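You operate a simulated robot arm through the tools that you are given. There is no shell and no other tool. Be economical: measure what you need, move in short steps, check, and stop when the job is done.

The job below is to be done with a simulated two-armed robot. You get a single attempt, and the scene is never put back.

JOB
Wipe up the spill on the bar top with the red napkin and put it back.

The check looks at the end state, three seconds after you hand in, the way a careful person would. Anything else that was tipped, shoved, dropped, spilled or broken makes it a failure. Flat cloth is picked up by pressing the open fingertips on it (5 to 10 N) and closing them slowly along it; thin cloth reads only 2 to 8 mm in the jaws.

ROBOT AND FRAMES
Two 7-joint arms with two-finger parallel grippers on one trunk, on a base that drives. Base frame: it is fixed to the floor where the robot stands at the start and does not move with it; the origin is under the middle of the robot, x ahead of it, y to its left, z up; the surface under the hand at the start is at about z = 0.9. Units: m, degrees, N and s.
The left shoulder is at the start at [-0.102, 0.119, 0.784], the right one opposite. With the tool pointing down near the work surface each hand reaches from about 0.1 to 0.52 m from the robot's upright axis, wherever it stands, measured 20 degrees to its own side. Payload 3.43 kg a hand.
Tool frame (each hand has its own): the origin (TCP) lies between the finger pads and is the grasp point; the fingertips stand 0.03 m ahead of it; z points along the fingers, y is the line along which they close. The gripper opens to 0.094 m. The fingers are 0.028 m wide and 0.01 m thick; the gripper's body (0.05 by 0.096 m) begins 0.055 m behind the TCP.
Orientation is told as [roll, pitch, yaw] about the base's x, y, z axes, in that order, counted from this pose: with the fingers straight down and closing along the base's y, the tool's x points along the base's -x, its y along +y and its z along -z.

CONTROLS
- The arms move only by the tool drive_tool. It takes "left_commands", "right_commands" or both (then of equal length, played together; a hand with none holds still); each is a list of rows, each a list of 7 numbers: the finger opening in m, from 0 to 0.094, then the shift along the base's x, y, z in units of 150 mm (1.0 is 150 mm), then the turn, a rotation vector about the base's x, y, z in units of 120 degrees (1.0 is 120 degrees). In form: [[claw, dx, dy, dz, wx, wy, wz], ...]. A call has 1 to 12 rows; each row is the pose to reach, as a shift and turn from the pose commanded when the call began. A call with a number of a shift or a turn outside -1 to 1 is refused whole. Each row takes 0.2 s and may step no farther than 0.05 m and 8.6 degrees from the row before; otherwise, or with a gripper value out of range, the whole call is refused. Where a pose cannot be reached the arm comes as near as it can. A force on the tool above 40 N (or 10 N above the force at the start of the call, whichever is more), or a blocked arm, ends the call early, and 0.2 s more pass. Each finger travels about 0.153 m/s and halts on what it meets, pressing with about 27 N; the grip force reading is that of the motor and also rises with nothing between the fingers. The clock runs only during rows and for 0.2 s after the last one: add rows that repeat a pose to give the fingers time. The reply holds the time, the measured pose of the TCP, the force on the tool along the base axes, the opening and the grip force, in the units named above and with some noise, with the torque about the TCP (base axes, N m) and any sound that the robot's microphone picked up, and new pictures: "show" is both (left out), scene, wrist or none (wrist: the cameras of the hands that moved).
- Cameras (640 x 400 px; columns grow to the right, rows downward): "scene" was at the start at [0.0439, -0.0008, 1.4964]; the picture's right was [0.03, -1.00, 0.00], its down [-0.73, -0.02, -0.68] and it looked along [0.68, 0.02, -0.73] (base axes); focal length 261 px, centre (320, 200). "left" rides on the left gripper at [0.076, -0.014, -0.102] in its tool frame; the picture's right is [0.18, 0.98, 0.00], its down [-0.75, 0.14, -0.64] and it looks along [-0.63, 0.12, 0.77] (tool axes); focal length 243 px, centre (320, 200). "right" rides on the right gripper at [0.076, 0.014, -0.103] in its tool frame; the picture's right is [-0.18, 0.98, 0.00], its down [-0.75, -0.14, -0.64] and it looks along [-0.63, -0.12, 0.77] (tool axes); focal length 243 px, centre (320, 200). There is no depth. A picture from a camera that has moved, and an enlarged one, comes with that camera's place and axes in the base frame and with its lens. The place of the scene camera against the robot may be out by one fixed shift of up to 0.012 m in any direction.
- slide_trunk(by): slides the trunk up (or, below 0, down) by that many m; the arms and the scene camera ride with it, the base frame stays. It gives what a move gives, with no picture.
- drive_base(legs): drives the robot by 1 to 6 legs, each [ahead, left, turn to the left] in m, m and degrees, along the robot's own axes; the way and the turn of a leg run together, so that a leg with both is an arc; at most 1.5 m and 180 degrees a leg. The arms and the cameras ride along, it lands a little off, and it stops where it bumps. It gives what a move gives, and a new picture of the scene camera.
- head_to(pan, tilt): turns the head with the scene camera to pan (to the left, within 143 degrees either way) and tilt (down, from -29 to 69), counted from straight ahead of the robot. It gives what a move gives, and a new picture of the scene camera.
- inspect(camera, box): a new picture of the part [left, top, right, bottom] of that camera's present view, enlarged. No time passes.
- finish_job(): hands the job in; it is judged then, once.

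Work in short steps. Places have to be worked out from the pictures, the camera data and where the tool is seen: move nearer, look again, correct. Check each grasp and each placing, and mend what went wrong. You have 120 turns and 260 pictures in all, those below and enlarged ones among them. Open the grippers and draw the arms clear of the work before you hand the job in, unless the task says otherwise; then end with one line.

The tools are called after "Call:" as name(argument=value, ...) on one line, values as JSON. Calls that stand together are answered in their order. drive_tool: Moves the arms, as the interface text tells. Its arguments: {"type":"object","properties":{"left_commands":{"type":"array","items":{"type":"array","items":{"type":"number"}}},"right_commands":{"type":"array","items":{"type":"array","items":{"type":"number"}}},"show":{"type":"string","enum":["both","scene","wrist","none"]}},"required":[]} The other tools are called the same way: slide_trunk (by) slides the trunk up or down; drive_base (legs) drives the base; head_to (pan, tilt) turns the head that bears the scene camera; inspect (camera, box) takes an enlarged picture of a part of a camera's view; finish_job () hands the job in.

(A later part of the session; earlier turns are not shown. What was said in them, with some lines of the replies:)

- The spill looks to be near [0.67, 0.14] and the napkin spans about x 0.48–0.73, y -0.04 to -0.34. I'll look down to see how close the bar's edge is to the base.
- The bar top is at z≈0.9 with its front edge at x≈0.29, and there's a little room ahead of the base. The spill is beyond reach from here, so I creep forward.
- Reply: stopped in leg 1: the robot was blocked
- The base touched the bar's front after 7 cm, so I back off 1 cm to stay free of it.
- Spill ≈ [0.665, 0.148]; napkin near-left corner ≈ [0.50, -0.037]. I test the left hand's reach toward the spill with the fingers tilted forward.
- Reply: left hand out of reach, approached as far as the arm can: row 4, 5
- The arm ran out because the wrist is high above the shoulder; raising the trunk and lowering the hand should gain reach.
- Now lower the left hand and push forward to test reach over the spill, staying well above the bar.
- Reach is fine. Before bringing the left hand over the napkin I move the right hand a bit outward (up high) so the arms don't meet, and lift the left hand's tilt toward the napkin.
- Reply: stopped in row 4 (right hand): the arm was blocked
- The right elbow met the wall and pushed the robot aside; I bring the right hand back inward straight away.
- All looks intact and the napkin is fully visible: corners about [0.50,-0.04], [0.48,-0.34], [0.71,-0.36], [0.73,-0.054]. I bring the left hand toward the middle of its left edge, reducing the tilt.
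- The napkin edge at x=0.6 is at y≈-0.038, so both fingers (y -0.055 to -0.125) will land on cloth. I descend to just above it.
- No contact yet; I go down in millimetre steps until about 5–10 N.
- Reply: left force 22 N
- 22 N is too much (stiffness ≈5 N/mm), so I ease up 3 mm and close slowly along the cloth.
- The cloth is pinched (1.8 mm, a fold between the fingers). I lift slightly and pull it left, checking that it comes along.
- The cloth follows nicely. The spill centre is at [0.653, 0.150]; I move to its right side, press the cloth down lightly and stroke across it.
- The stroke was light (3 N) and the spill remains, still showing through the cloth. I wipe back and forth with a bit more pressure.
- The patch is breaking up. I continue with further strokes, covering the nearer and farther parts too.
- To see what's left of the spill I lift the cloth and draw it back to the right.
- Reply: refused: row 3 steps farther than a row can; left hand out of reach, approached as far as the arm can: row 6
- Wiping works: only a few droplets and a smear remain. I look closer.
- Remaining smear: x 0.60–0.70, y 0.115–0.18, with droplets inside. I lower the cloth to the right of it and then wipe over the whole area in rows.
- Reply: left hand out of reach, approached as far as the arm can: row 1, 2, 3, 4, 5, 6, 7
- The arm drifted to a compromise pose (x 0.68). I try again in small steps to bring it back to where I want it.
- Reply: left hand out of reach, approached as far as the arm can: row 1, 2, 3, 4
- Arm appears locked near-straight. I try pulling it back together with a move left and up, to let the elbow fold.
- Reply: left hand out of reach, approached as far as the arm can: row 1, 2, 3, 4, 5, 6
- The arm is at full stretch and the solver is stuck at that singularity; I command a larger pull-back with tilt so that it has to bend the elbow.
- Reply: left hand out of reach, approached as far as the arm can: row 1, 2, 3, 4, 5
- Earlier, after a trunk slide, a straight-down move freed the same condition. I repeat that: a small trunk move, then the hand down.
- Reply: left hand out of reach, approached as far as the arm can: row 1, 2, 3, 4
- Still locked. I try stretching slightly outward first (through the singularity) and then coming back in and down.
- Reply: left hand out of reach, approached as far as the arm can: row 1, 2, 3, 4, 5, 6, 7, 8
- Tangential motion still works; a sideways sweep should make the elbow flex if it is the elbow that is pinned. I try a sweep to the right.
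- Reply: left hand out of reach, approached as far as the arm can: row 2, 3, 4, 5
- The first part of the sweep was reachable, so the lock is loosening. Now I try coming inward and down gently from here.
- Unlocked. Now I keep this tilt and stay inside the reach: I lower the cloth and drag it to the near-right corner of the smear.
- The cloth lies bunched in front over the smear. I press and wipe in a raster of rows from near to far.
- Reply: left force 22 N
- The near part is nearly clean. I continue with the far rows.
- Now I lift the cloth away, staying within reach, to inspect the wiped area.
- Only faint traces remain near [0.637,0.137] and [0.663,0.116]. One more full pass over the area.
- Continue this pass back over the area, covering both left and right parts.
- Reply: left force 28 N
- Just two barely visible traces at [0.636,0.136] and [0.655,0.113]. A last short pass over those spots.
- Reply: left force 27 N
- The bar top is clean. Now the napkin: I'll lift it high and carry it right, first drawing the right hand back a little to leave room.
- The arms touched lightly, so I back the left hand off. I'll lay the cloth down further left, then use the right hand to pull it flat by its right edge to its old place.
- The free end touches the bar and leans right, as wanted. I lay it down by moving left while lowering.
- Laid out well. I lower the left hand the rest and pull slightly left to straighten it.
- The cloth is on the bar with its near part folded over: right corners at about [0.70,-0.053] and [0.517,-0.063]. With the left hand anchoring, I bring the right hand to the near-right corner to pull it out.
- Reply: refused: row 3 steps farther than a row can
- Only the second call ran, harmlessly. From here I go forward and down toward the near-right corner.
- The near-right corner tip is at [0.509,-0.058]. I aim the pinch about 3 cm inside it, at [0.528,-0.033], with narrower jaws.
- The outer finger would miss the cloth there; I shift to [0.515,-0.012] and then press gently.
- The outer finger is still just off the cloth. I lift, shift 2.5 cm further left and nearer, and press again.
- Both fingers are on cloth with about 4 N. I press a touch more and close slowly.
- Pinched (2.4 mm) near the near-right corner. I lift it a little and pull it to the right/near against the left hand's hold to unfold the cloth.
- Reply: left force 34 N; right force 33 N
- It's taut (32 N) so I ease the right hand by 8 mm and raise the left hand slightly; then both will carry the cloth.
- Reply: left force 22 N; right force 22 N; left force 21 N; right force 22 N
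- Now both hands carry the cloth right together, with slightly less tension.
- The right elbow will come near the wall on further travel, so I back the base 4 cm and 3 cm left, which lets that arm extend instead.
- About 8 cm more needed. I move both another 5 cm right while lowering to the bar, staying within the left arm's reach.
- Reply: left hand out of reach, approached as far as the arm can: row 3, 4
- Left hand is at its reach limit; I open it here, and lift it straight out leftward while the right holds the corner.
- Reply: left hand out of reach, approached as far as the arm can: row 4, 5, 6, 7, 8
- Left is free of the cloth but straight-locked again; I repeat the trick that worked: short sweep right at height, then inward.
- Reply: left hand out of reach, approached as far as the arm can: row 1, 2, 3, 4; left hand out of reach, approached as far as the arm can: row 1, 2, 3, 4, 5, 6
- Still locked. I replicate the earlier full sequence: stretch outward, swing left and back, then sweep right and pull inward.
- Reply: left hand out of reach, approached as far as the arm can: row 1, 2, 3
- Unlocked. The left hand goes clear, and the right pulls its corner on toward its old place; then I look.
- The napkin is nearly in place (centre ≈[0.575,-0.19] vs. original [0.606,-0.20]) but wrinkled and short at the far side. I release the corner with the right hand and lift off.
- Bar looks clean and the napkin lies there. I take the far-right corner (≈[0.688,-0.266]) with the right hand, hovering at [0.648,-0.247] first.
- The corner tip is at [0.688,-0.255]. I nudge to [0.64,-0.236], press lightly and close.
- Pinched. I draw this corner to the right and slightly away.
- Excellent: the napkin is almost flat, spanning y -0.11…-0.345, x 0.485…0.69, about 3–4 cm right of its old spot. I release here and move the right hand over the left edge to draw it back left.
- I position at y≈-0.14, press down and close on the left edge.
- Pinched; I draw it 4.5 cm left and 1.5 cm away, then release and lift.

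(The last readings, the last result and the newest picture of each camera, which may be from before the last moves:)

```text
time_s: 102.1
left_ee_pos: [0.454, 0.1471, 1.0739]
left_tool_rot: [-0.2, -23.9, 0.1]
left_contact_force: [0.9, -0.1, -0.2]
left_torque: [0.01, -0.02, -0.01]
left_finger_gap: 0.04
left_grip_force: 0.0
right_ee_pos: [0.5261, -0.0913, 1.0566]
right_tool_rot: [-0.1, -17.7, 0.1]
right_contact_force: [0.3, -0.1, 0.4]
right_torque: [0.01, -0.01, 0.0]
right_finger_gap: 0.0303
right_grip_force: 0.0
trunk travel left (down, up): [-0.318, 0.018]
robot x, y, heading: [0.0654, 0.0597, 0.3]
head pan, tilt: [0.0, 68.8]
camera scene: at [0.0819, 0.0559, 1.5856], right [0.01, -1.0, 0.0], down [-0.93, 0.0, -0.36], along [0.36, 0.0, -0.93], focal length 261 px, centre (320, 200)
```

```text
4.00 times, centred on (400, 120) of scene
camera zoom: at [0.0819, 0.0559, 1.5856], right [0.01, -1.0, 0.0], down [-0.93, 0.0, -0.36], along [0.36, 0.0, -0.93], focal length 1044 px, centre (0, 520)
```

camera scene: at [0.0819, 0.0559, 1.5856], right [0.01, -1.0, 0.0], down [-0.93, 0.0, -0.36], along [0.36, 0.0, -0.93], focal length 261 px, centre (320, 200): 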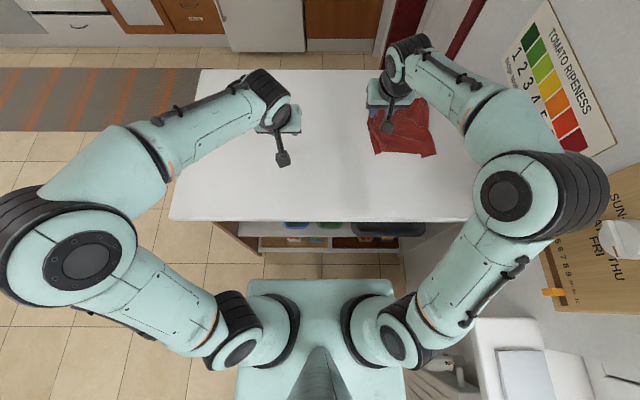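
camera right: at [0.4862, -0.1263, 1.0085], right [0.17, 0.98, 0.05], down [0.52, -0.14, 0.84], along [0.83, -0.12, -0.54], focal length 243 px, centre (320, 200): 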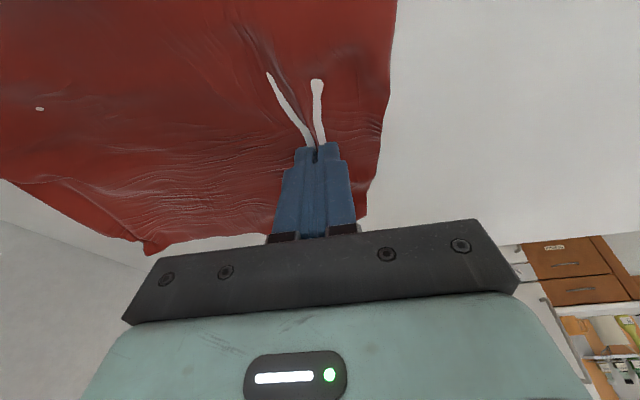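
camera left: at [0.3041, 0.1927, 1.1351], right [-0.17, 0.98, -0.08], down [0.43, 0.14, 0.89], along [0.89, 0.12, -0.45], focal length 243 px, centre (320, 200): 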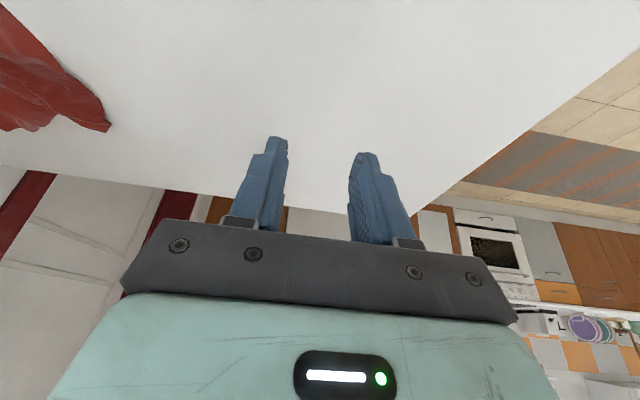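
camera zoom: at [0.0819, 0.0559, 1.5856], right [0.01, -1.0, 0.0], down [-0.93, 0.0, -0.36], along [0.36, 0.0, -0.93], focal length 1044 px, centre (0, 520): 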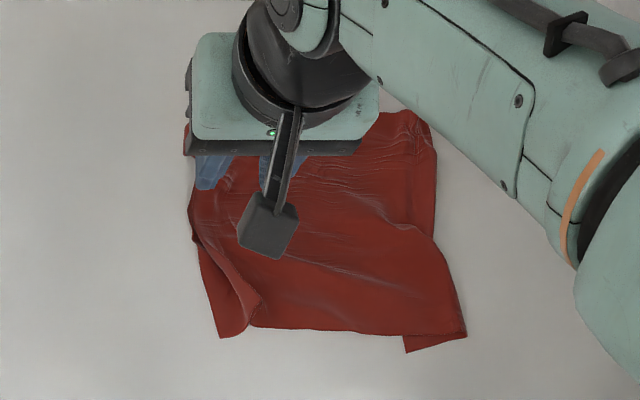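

The centre is now about [0.60,-0.195], matching the original, but the cloth is squeezed in y (~0.2 m vs 0.3). I'll stretch it: right hand to the right edge first.

Call:
drive_tool(right_commands=[[0.03, 0.15, -0.2, 0, 0, 0, 0], [0.03, 0.3, -0.45, 0, 0, 0, 0], [0.03, 0.4, -0.7, 0, 0, 0, 0], [0.03, 0.45, -0.95, -0.1, 0, 0, 0], [0.03, 0.45, -1.0, -0.35, 0, 0, 0], [0.03, 0.45, -1.0, -0.35, 0, 0, 0]], show="both")

Call:
inspect(camera="scene", box=[320, 70, 480, 170])

```text
time_s: 103.5
left_ee_pos: [0.4544, 0.1484, 1.073]
left_tool_rot: [-0.2, -23.8, 0.2]
left_contact_force: [0.4, 0.0, -0.1]
left_torque: [0.01, 0.0, 0.01]
left_finger_gap: 0.0396
left_grip_force: 0.1
right_ee_pos: [0.5984, -0.2407, 1.0015]
right_tool_rot: [-0.1, -17.7, 0.1]
right_contact_force: [0.0, 0.9, 0.8]
right_torque: [-0.02, -0.01, -0.01]
right_finger_gap: 0.0301
right_grip_force: 0.0
trunk travel left (down, up): [-0.318, 0.018]
robot x, y, heading: [0.0658, 0.059, 0.2]
head pan, tilt: [0.0, 68.8]
camera scene: at [0.0828, 0.0563, 1.5857], right [0.01, -1.0, 0.0], down [-0.93, 0.0, -0.36], along [0.36, 0.0, -0.93], focal length 261 px, centre (320, 200)
camera right: at [0.4946, -0.2256, 1.0764], right [0.17, 0.98, 0.05], down [0.52, -0.14, 0.84], along [0.83, -0.12, -0.54], focal length 243 px, centre (320, 200)
```

scene: 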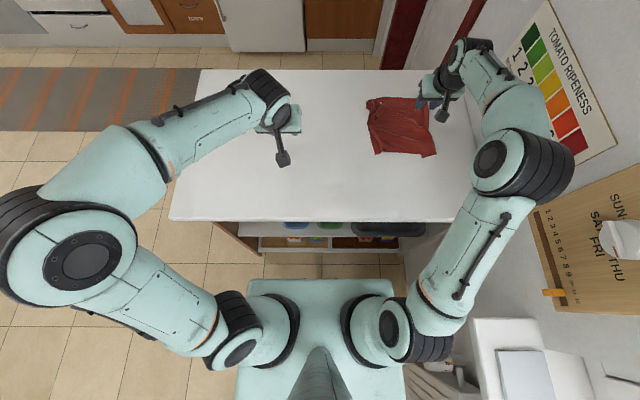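
right: 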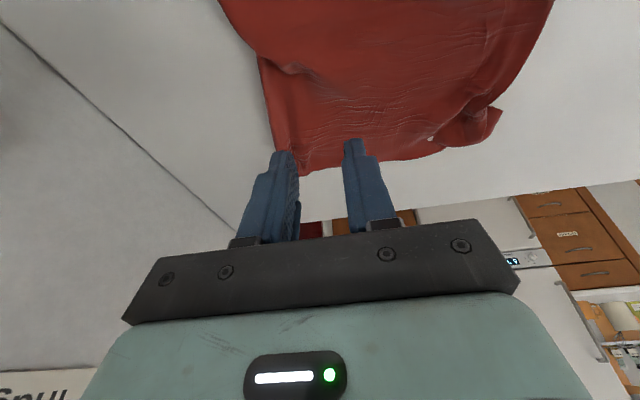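

```text
4.00 times, centred on (400, 120) of scene
camera zoom: at [0.0828, 0.0563, 1.5857], right [0.01, -1.0, 0.0], down [-0.93, 0.0, -0.36], along [0.36, 0.0, -0.93], focal length 1044 px, centre (0, 520)
```

zoom: 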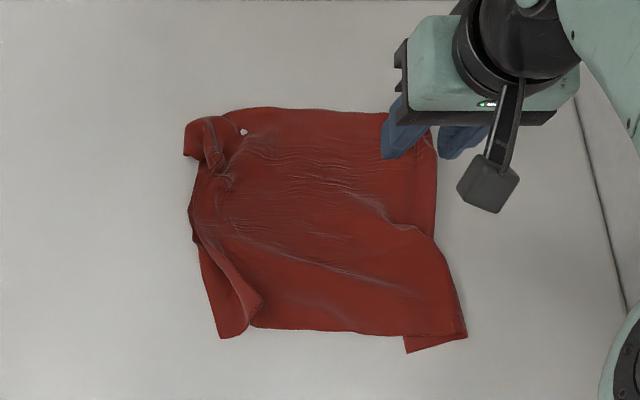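

I pinch the right edge (at y≈-0.292) with the right hand as an anchor.

Call:
drive_tool(right_commands=[[0.028, 0, -0.1, -0.2, 0, 0, 0], [0.028, 0, -0.1, -0.36, 0, 0, 0], [0.028, 0, -0.1, -0.44, 0, 0, 0], [0.028, 0, -0.1, -0.465, 0, 0, 0], [0.024, 0, -0.1, -0.465, 0, 0, 0], [0.02, 0, -0.1, -0.465, 0, 0, 0], [0.016, 0, -0.1, -0.465, 0, 0, 0], [0.012, 0, -0.1, -0.465, 0, 0, 0], [0.008, 0, -0.1, -0.465, 0, 0, 0], [0.004, 0, -0.1, -0.465, 0, 0, 0], [0, 0, -0.1, -0.465, 0, 0, 0], [0, 0, -0.1, -0.465, 0, 0, 0]], show="none")

Call:
drive_tool(left_commands=[[0.03, 0.2, -0.2, 0, 0, 0, 0], [0.03, 0.4, -0.45, -0.05, 0, 0, 0], [0.03, 0.6, -0.7, -0.15, 0, 0, 0], [0.03, 0.75, -0.95, -0.25, 0, 0, 0], [0.03, 0.8, -1.0, -0.45, 0, 0, 0], [0.03, 0.8, -1.0, -0.45, 0, 0, 0]], show="both")

```text
time_s: 106.1
left_ee_pos: [0.453, 0.1493, 1.0729]
left_tool_rot: [-0.4, -23.8, 0.2]
left_contact_force: [0.0, 0.0, 0.3]
left_torque: [0.01, 0.01, 0.0]
left_finger_gap: 0.04
left_grip_force: 0.1
right_ee_pos: [0.5945, -0.2557, 0.9341]
right_tool_rot: [-0.2, -17.9, 0.1]
right_contact_force: [2.5, -0.2, 22.0]
right_torque: [0.03, 0.04, 0.0]
right_finger_gap: 0.002
right_grip_force: 27.2
trunk travel left (down, up): [-0.318, 0.018]
robot x, y, heading: [0.0616, 0.0606, 0.3]
head pan, tilt: [0.0, 68.8]
```

```text
refused: row 3 steps farther than a row can; nothing moved
```

Right edge pinched. I pull it 4 cm right while bringing the left hand over in smaller steps.

Call:
drive_tool(left_commands=[[0.03, 0.15, -0.2, 0, 0, 0, 0], [0.03, 0.3, -0.4, -0.05, 0, 0, 0], [0.03, 0.45, -0.6, -0.12, 0, 0, 0], [0.03, 0.6, -0.8, -0.2, 0, 0, 0], [0.03, 0.75, -1.0, -0.3, 0, 0, 0], [0.03, 0.8, -1.0, -0.45, 0, 0, 0], [0.03, 0.8, -1.0, -0.45, 0, 0, 0]], right_commands=[[0, 0, 0, 0.05, 0, 0, 0], [0, 0, -0.08, 0.06, 0, 0, 0], [0, 0, -0.16, 0.06, 0, 0, 0], [0, 0, -0.24, 0.06, 0, 0, 0], [0, 0, -0.27, 0.06, 0, 0, 0], [0, 0, -0.27, 0.04, 0, 0, 0], [0, 0, -0.27, 0.04, 0, 0, 0]], show="both")

```text
time_s: 107.7
left_ee_pos: [0.5746, -0.0023, 1.0059]
left_tool_rot: [-0.3, -23.8, 0.2]
left_contact_force: [-0.7, 0.4, -0.5]
left_torque: [-0.02, 0.0, -0.01]
left_finger_gap: 0.0297
left_grip_force: 0.0
right_ee_pos: [0.5974, -0.2961, 0.9372]
right_tool_rot: [0.0, -17.7, 0.0]
right_contact_force: [-0.3, 0.1, -0.9]
right_torque: [-0.02, -0.02, -0.02]
right_finger_gap: 0.0022
right_grip_force: 26.7
trunk travel left (down, up): [-0.318, 0.018]
robot x, y, heading: [0.0638, 0.0572, 0.3]
head pan, tilt: [0.0, 68.8]
camera scene: at [0.0829, 0.0561, 1.5857], right [0.0, -1.0, 0.0], down [-0.93, 0.0, -0.36], along [0.36, 0.0, -0.93], focal length 261 px, centre (320, 200)
camera right: at [0.4931, -0.2819, 1.0119], right [0.17, 0.98, 0.05], down [0.52, -0.14, 0.84], along [0.83, -0.12, -0.54], focal length 243 px, centre (320, 200)
camera left: at [0.4649, -0.0173, 1.0673], right [-0.17, 0.98, -0.08], down [0.43, 0.15, 0.89], along [0.89, 0.12, -0.45], focal length 243 px, centre (320, 200)
```

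scene: 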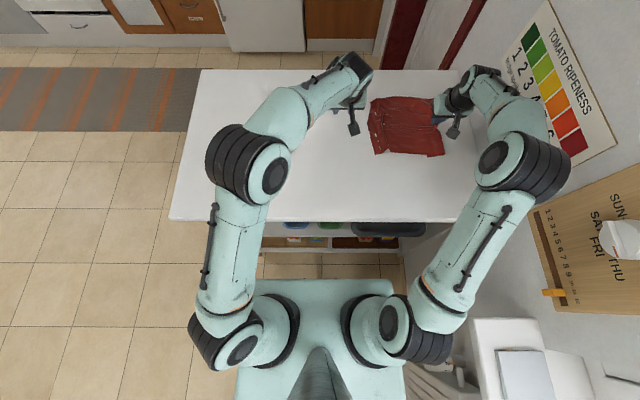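
right: 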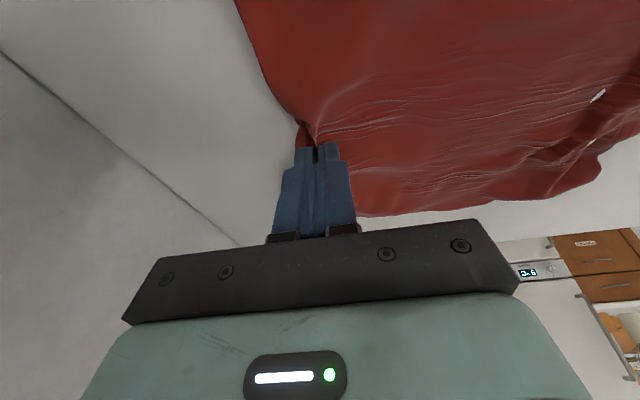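
left: 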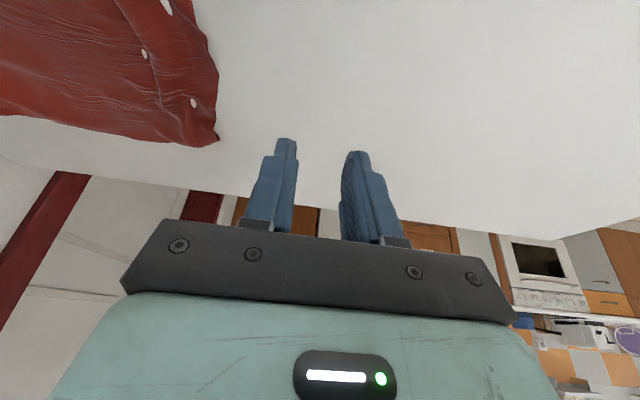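

Much flatter now; left edge at y≈-0.095. With the right hand still holding, I pinch the left edge with the left hand at y≈-0.13.

Call:
drive_tool(left_commands=[[0.028, 0.03, -0.25, 0, 0, 0, 0], [0.028, 0.06, -0.5, -0.05, 0, 0, 0], [0.028, 0.08, -0.75, -0.15, 0, 0, 0], [0.028, 0.08, -0.85, -0.38, 0, 0, 0], [0.028, 0.08, -0.85, -0.48, 0, 0, 0], [0.028, 0.08, -0.85, -0.495, 0, 0, 0], [0.022, 0.08, -0.85, -0.495, 0, 0, 0], [0.016, 0.08, -0.85, -0.495, 0, 0, 0], [0.01, 0.08, -0.85, -0.495, 0, 0, 0], [0.004, 0.08, -0.85, -0.495, 0, 0, 0], [0, 0.08, -0.85, -0.495, 0, 0, 0], [0, 0.08, -0.85, -0.495, 0, 0, 0]], show="wrist")

```text
time_s: 110.3
left_ee_pos: [0.5871, -0.1303, 0.9343]
left_tool_rot: [-0.5, -24.3, 0.4]
left_contact_force: [1.8, -8.9, 26.8]
left_torque: [-0.25, -0.03, 0.02]
left_finger_gap: 0.002
left_grip_force: 26.7
right_ee_pos: [0.5962, -0.2952, 0.9379]
right_tool_rot: [0.0, -17.8, 0.3]
right_contact_force: [-0.1, 8.0, -1.1]
right_torque: [0.24, 0.0, 0.0]
right_finger_gap: 0.0019
right_grip_force: 26.7
trunk travel left (down, up): [-0.318, 0.018]
robot x, y, heading: [0.0658, 0.0569, 0.2]
head pan, tilt: [0.0, 68.8]
camera left: at [0.4758, -0.1449, 0.9957], right [-0.17, 0.98, -0.09], down [0.42, 0.15, 0.89], along [0.89, 0.12, -0.44], focal length 243 px, centre (320, 200)
```

left: 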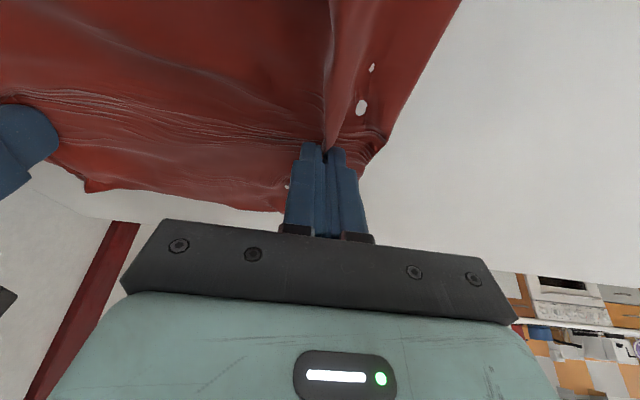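

Both edges are held. I raise the left slightly and pull it left, watching the force.

Call:
drive_tool(left_commands=[[0, 0, 0, 0.04, 0, 0, 0], [0, 0, 0.07, 0.04, 0, 0, 0], [0, 0, 0.13, 0.04, 0, 0, 0], [0, 0, 0.2, 0.04, 0, 0, 0], [0, 0, 0.2, 0.03, 0, 0, 0]], show="scene")

Call:
inspect(camera="scene", box=[320, 70, 480, 170])

```text
time_s: 111.5
left_ee_pos: [0.585, -0.1066, 0.935]
left_tool_rot: [-1.1, -24.0, 0.0]
left_contact_force: [1.6, -36.2, 0.4]
left_torque: [-1.11, -0.04, -0.17]
left_finger_gap: 0.002
left_grip_force: 26.7
right_ee_pos: [0.5982, -0.2878, 0.9378]
right_tool_rot: [0.7, -17.9, 0.4]
right_contact_force: [-1.7, 36.3, -1.1]
right_torque: [1.18, 0.04, -0.02]
right_finger_gap: 0.0018
right_grip_force: 26.7
trunk travel left (down, up): [-0.318, 0.018]
robot x, y, heading: [0.0654, 0.0584, 0.1]
head pan, tilt: [0.0, 68.8]
camera scene: at [0.083, 0.0561, 1.5856], right [0.01, -1.0, 0.0], down [-0.93, 0.0, -0.36], along [0.36, 0.0, -0.93], focal length 261 px, centre (320, 200)
```

scene: 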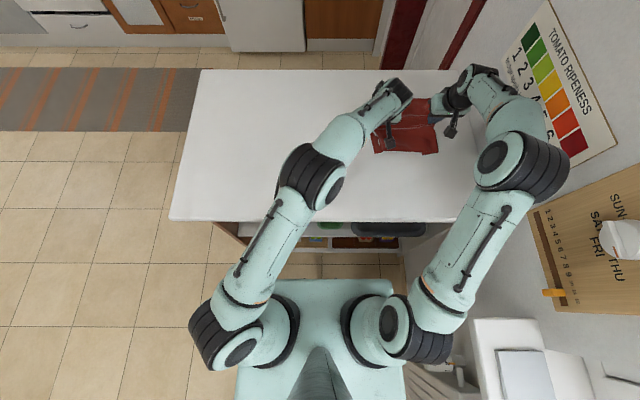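

```text
4.00 times, centred on (400, 120) of scene
camera zoom: at [0.083, 0.0561, 1.5856], right [0.01, -1.0, 0.0], down [-0.93, 0.0, -0.36], along [0.36, 0.0, -0.93], focal length 1044 px, centre (0, 520)
```

zoom: 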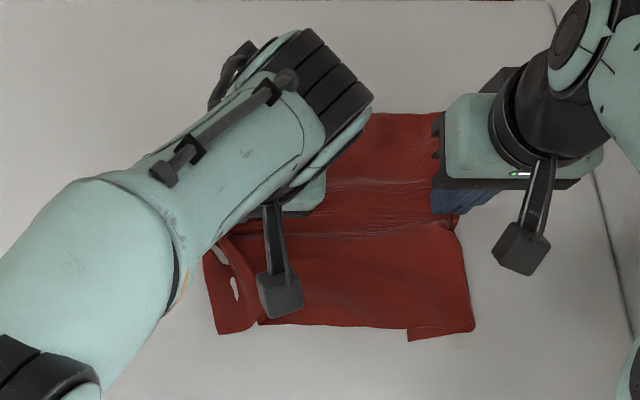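

Taut and well placed (edges at about y -0.07 and -0.32). I ease the tension a little, open both hands and lift straight off.

Call:
drive_tool(left_commands=[[0, 0, -0.03, 0, 0, 0, 0], [0, 0, -0.04, 0, 0, 0, 0], [0.01, 0, -0.04, 0, 0, 0, 0], [0.025, 0, -0.04, 0, 0, 0, 0], [0.03, 0, -0.04, 0.05, 0, 0, 0], [0.03, 0, -0.04, 0.3, 0, 0, 0], [0.03, 0, 0.15, 0.45, 0, 0, 0], [0.03, -0.1, 0.4, 0.5, 0, 0, 0], [0.03, -0.25, 0.65, 0.5, 0, 0, 0], [0.03, -0.4, 0.9, 0.5, 0, 0, 0]], right_commands=[[0, 0, 0.02, 0, 0, 0, 0], [0, 0, 0.02, 0, 0, 0, 0], [0.01, 0, 0.02, 0, 0, 0, 0], [0.025, 0, 0.02, 0, 0, 0, 0], [0.03, 0, 0.02, 0.05, 0, 0, 0], [0.03, 0, 0.02, 0.3, 0, 0, 0], [0.03, 0, 0.02, 0.5, 0, 0, 0], [0.03, 0, 0.05, 0.7, 0, 0, 0], [0.03, 0, 0.1, 0.8, 0, 0, 0], [0.03, 0, 0.1, 0.8, 0, 0, 0]], show="scene")

Call:
inspect(camera="scene", box=[320, 70, 480, 170])

```text
time_s: 113.7
left_ee_pos: [0.5263, 0.0382, 1.0127]
left_tool_rot: [-0.1, -23.9, 0.3]
left_contact_force: [0.1, 0.2, -0.1]
left_torque: [0.01, 0.02, 0.03]
left_finger_gap: 0.0299
left_grip_force: 0.1
right_ee_pos: [0.5975, -0.2815, 1.0595]
right_tool_rot: [-0.1, -17.8, 0.1]
right_contact_force: [-0.4, -0.3, 0.0]
right_torque: [0.01, 0.01, 0.04]
right_finger_gap: 0.0301
right_grip_force: 0.1
trunk travel left (down, up): [-0.318, 0.018]
robot x, y, heading: [0.069, 0.0551, 0.2]
head pan, tilt: [0.0, 68.8]
camera scene: at [0.0822, 0.0575, 1.5856], right [0.01, -1.0, 0.0], down [-0.93, -0.01, -0.36], along [0.36, 0.0, -0.93], focal length 261 px, centre (320, 200)
```

scene: 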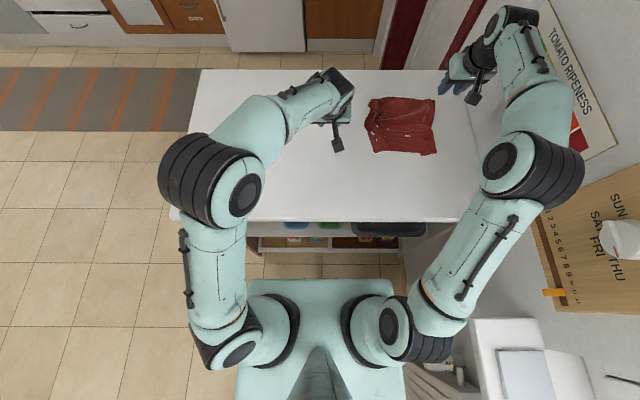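

```text
4.00 times, centred on (400, 120) of scene
camera zoom: at [0.0822, 0.0575, 1.5856], right [0.01, -1.0, 0.0], down [-0.93, -0.01, -0.36], along [0.36, 0.0, -0.93], focal length 1044 px, centre (0, 520)
```

zoom: 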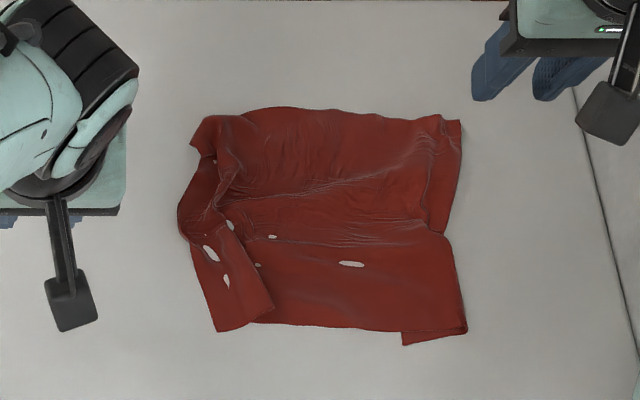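

The napkin lies back in place, centre ≈[0.60,-0.19]. I draw the hands clear, open, and check the wiped area a last time.

Call:
drive_tool(left_commands=[[0.05, -0.2, 0.1, 0.15, 0, 0, 0], [0.06, -0.4, 0.2, 0.3, 0, 0, 0], [0.07, -0.6, 0.3, 0.45, 0, 0, 0], [0.08, -0.8, 0.4, 0.6, 0, 0, 0], [0.08, -1.0, 0.6, 0.7, 0, 0, 0], [0.08, -1.0, 0.8, 0.8, 0, 0, 0], [0.08, -1.0, 0.8, 0.8, 0, 0, 0]], right_commands=[[0.05, -0.1, 0.15, 0.1, 0, 0, 0], [0.06, -0.25, 0.35, 0.2, 0, 0, 0], [0.07, -0.4, 0.55, 0.3, 0, 0, 0], [0.08, -0.55, 0.75, 0.4, 0, 0, 0], [0.08, -0.7, 0.95, 0.5, 0, 0, 0], [0.08, -0.85, 1.0, 0.6, 0, 0, 0], [0.08, -0.85, 1.0, 0.6, 0, 0, 0]], show="scene")

Call:
inspect(camera="scene", box=[190, 60, 330, 150])

```text
time_s: 115.3
left_ee_pos: [0.3762, 0.1546, 1.1318]
left_tool_rot: [-0.2, -23.8, 0.3]
left_contact_force: [0.6, 0.2, 0.5]
left_torque: [0.01, 0.0, -0.01]
left_finger_gap: 0.08
left_grip_force: 0.0
right_ee_pos: [0.4721, -0.1335, 1.1462]
right_tool_rot: [0.0, -17.7, 0.1]
right_contact_force: [0.1, 1.0, -0.2]
right_torque: [0.01, 0.02, -0.01]
right_finger_gap: 0.08
right_grip_force: 0.0
trunk travel left (down, up): [-0.318, 0.018]
robot x, y, heading: [0.0647, 0.0595, 0.3]
head pan, tilt: [0.0, 68.8]
camera scene: at [0.0836, 0.056, 1.5857], right [0.0, -1.0, 0.0], down [-0.93, 0.0, -0.36], along [0.36, 0.0, -0.93], focal length 261 px, centre (320, 200)
```

scene: 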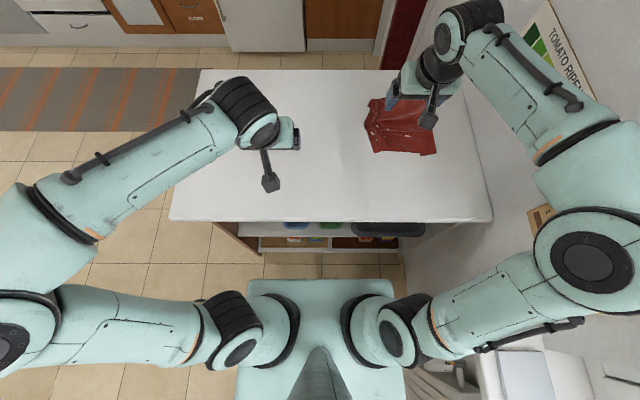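

```text
4.44 times, centred on (260, 105) of scene
camera zoom: at [0.0836, 0.056, 1.5857], right [0.0, -1.0, 0.0], down [-0.93, 0.0, -0.36], along [0.36, 0.0, -0.93], focal length 1160 px, centre (587, 622)
```

zoom: 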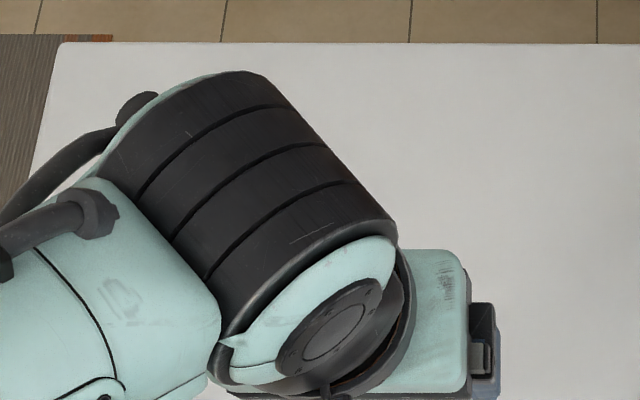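

The left wrist covers that spot in the scene view, so I look with the left hand camera.

Call:
inspect(camera="left", box=[160, 0, 480, 200])

Call:
inspect(camera="right", box=[0, 0, 640, 400])

```text
2.00 times, centred on (320, 100) of left
camera zoom: at [0.2668, 0.14, 1.1952], right [-0.17, 0.98, -0.08], down [0.43, 0.14, 0.89], along [0.89, 0.12, -0.45], focal length 485 px, centre (320, 400)
```

zoom: 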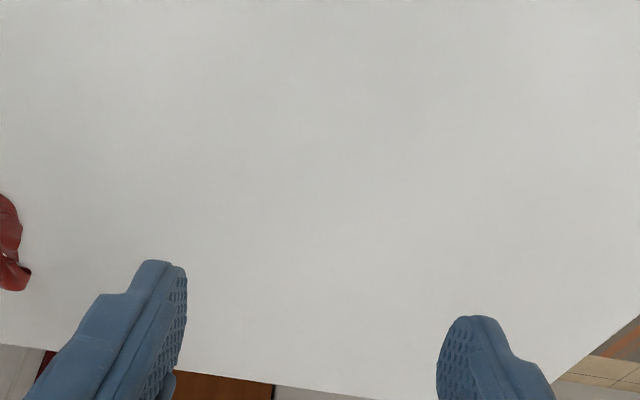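

```text
1.00 times, centred on (320, 200) of right (not enlarged: the box is as wide or as high as the picture)
camera zoom: at [0.368, -0.1182, 1.2217], right [0.17, 0.98, 0.05], down [0.52, -0.14, 0.84], along [0.83, -0.12, -0.54], focal length 243 px, centre (320, 200)
```

zoom: 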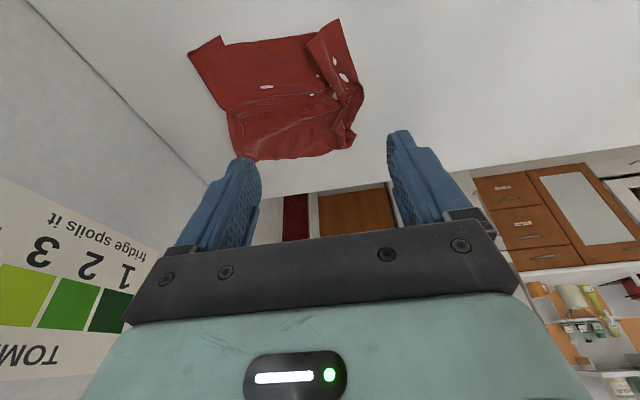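

The bar top is clean, the napkin lies flat-ish back in its place, both hands are open and clear, and nothing else was disturbed, so I hand it in.

Call:
finish_job()

```text
The job is handed in.
```

I wiped up the spill with the red napkin and put the napkin back within about 2 cm of its old spot. It isn't fully flat: it spans about 0.22 m of its original 0.30 m, with the left and right edges still folded in. The right elbow bumped the wall once and the arms touched lightly once, but nothing looked moved afterwards.
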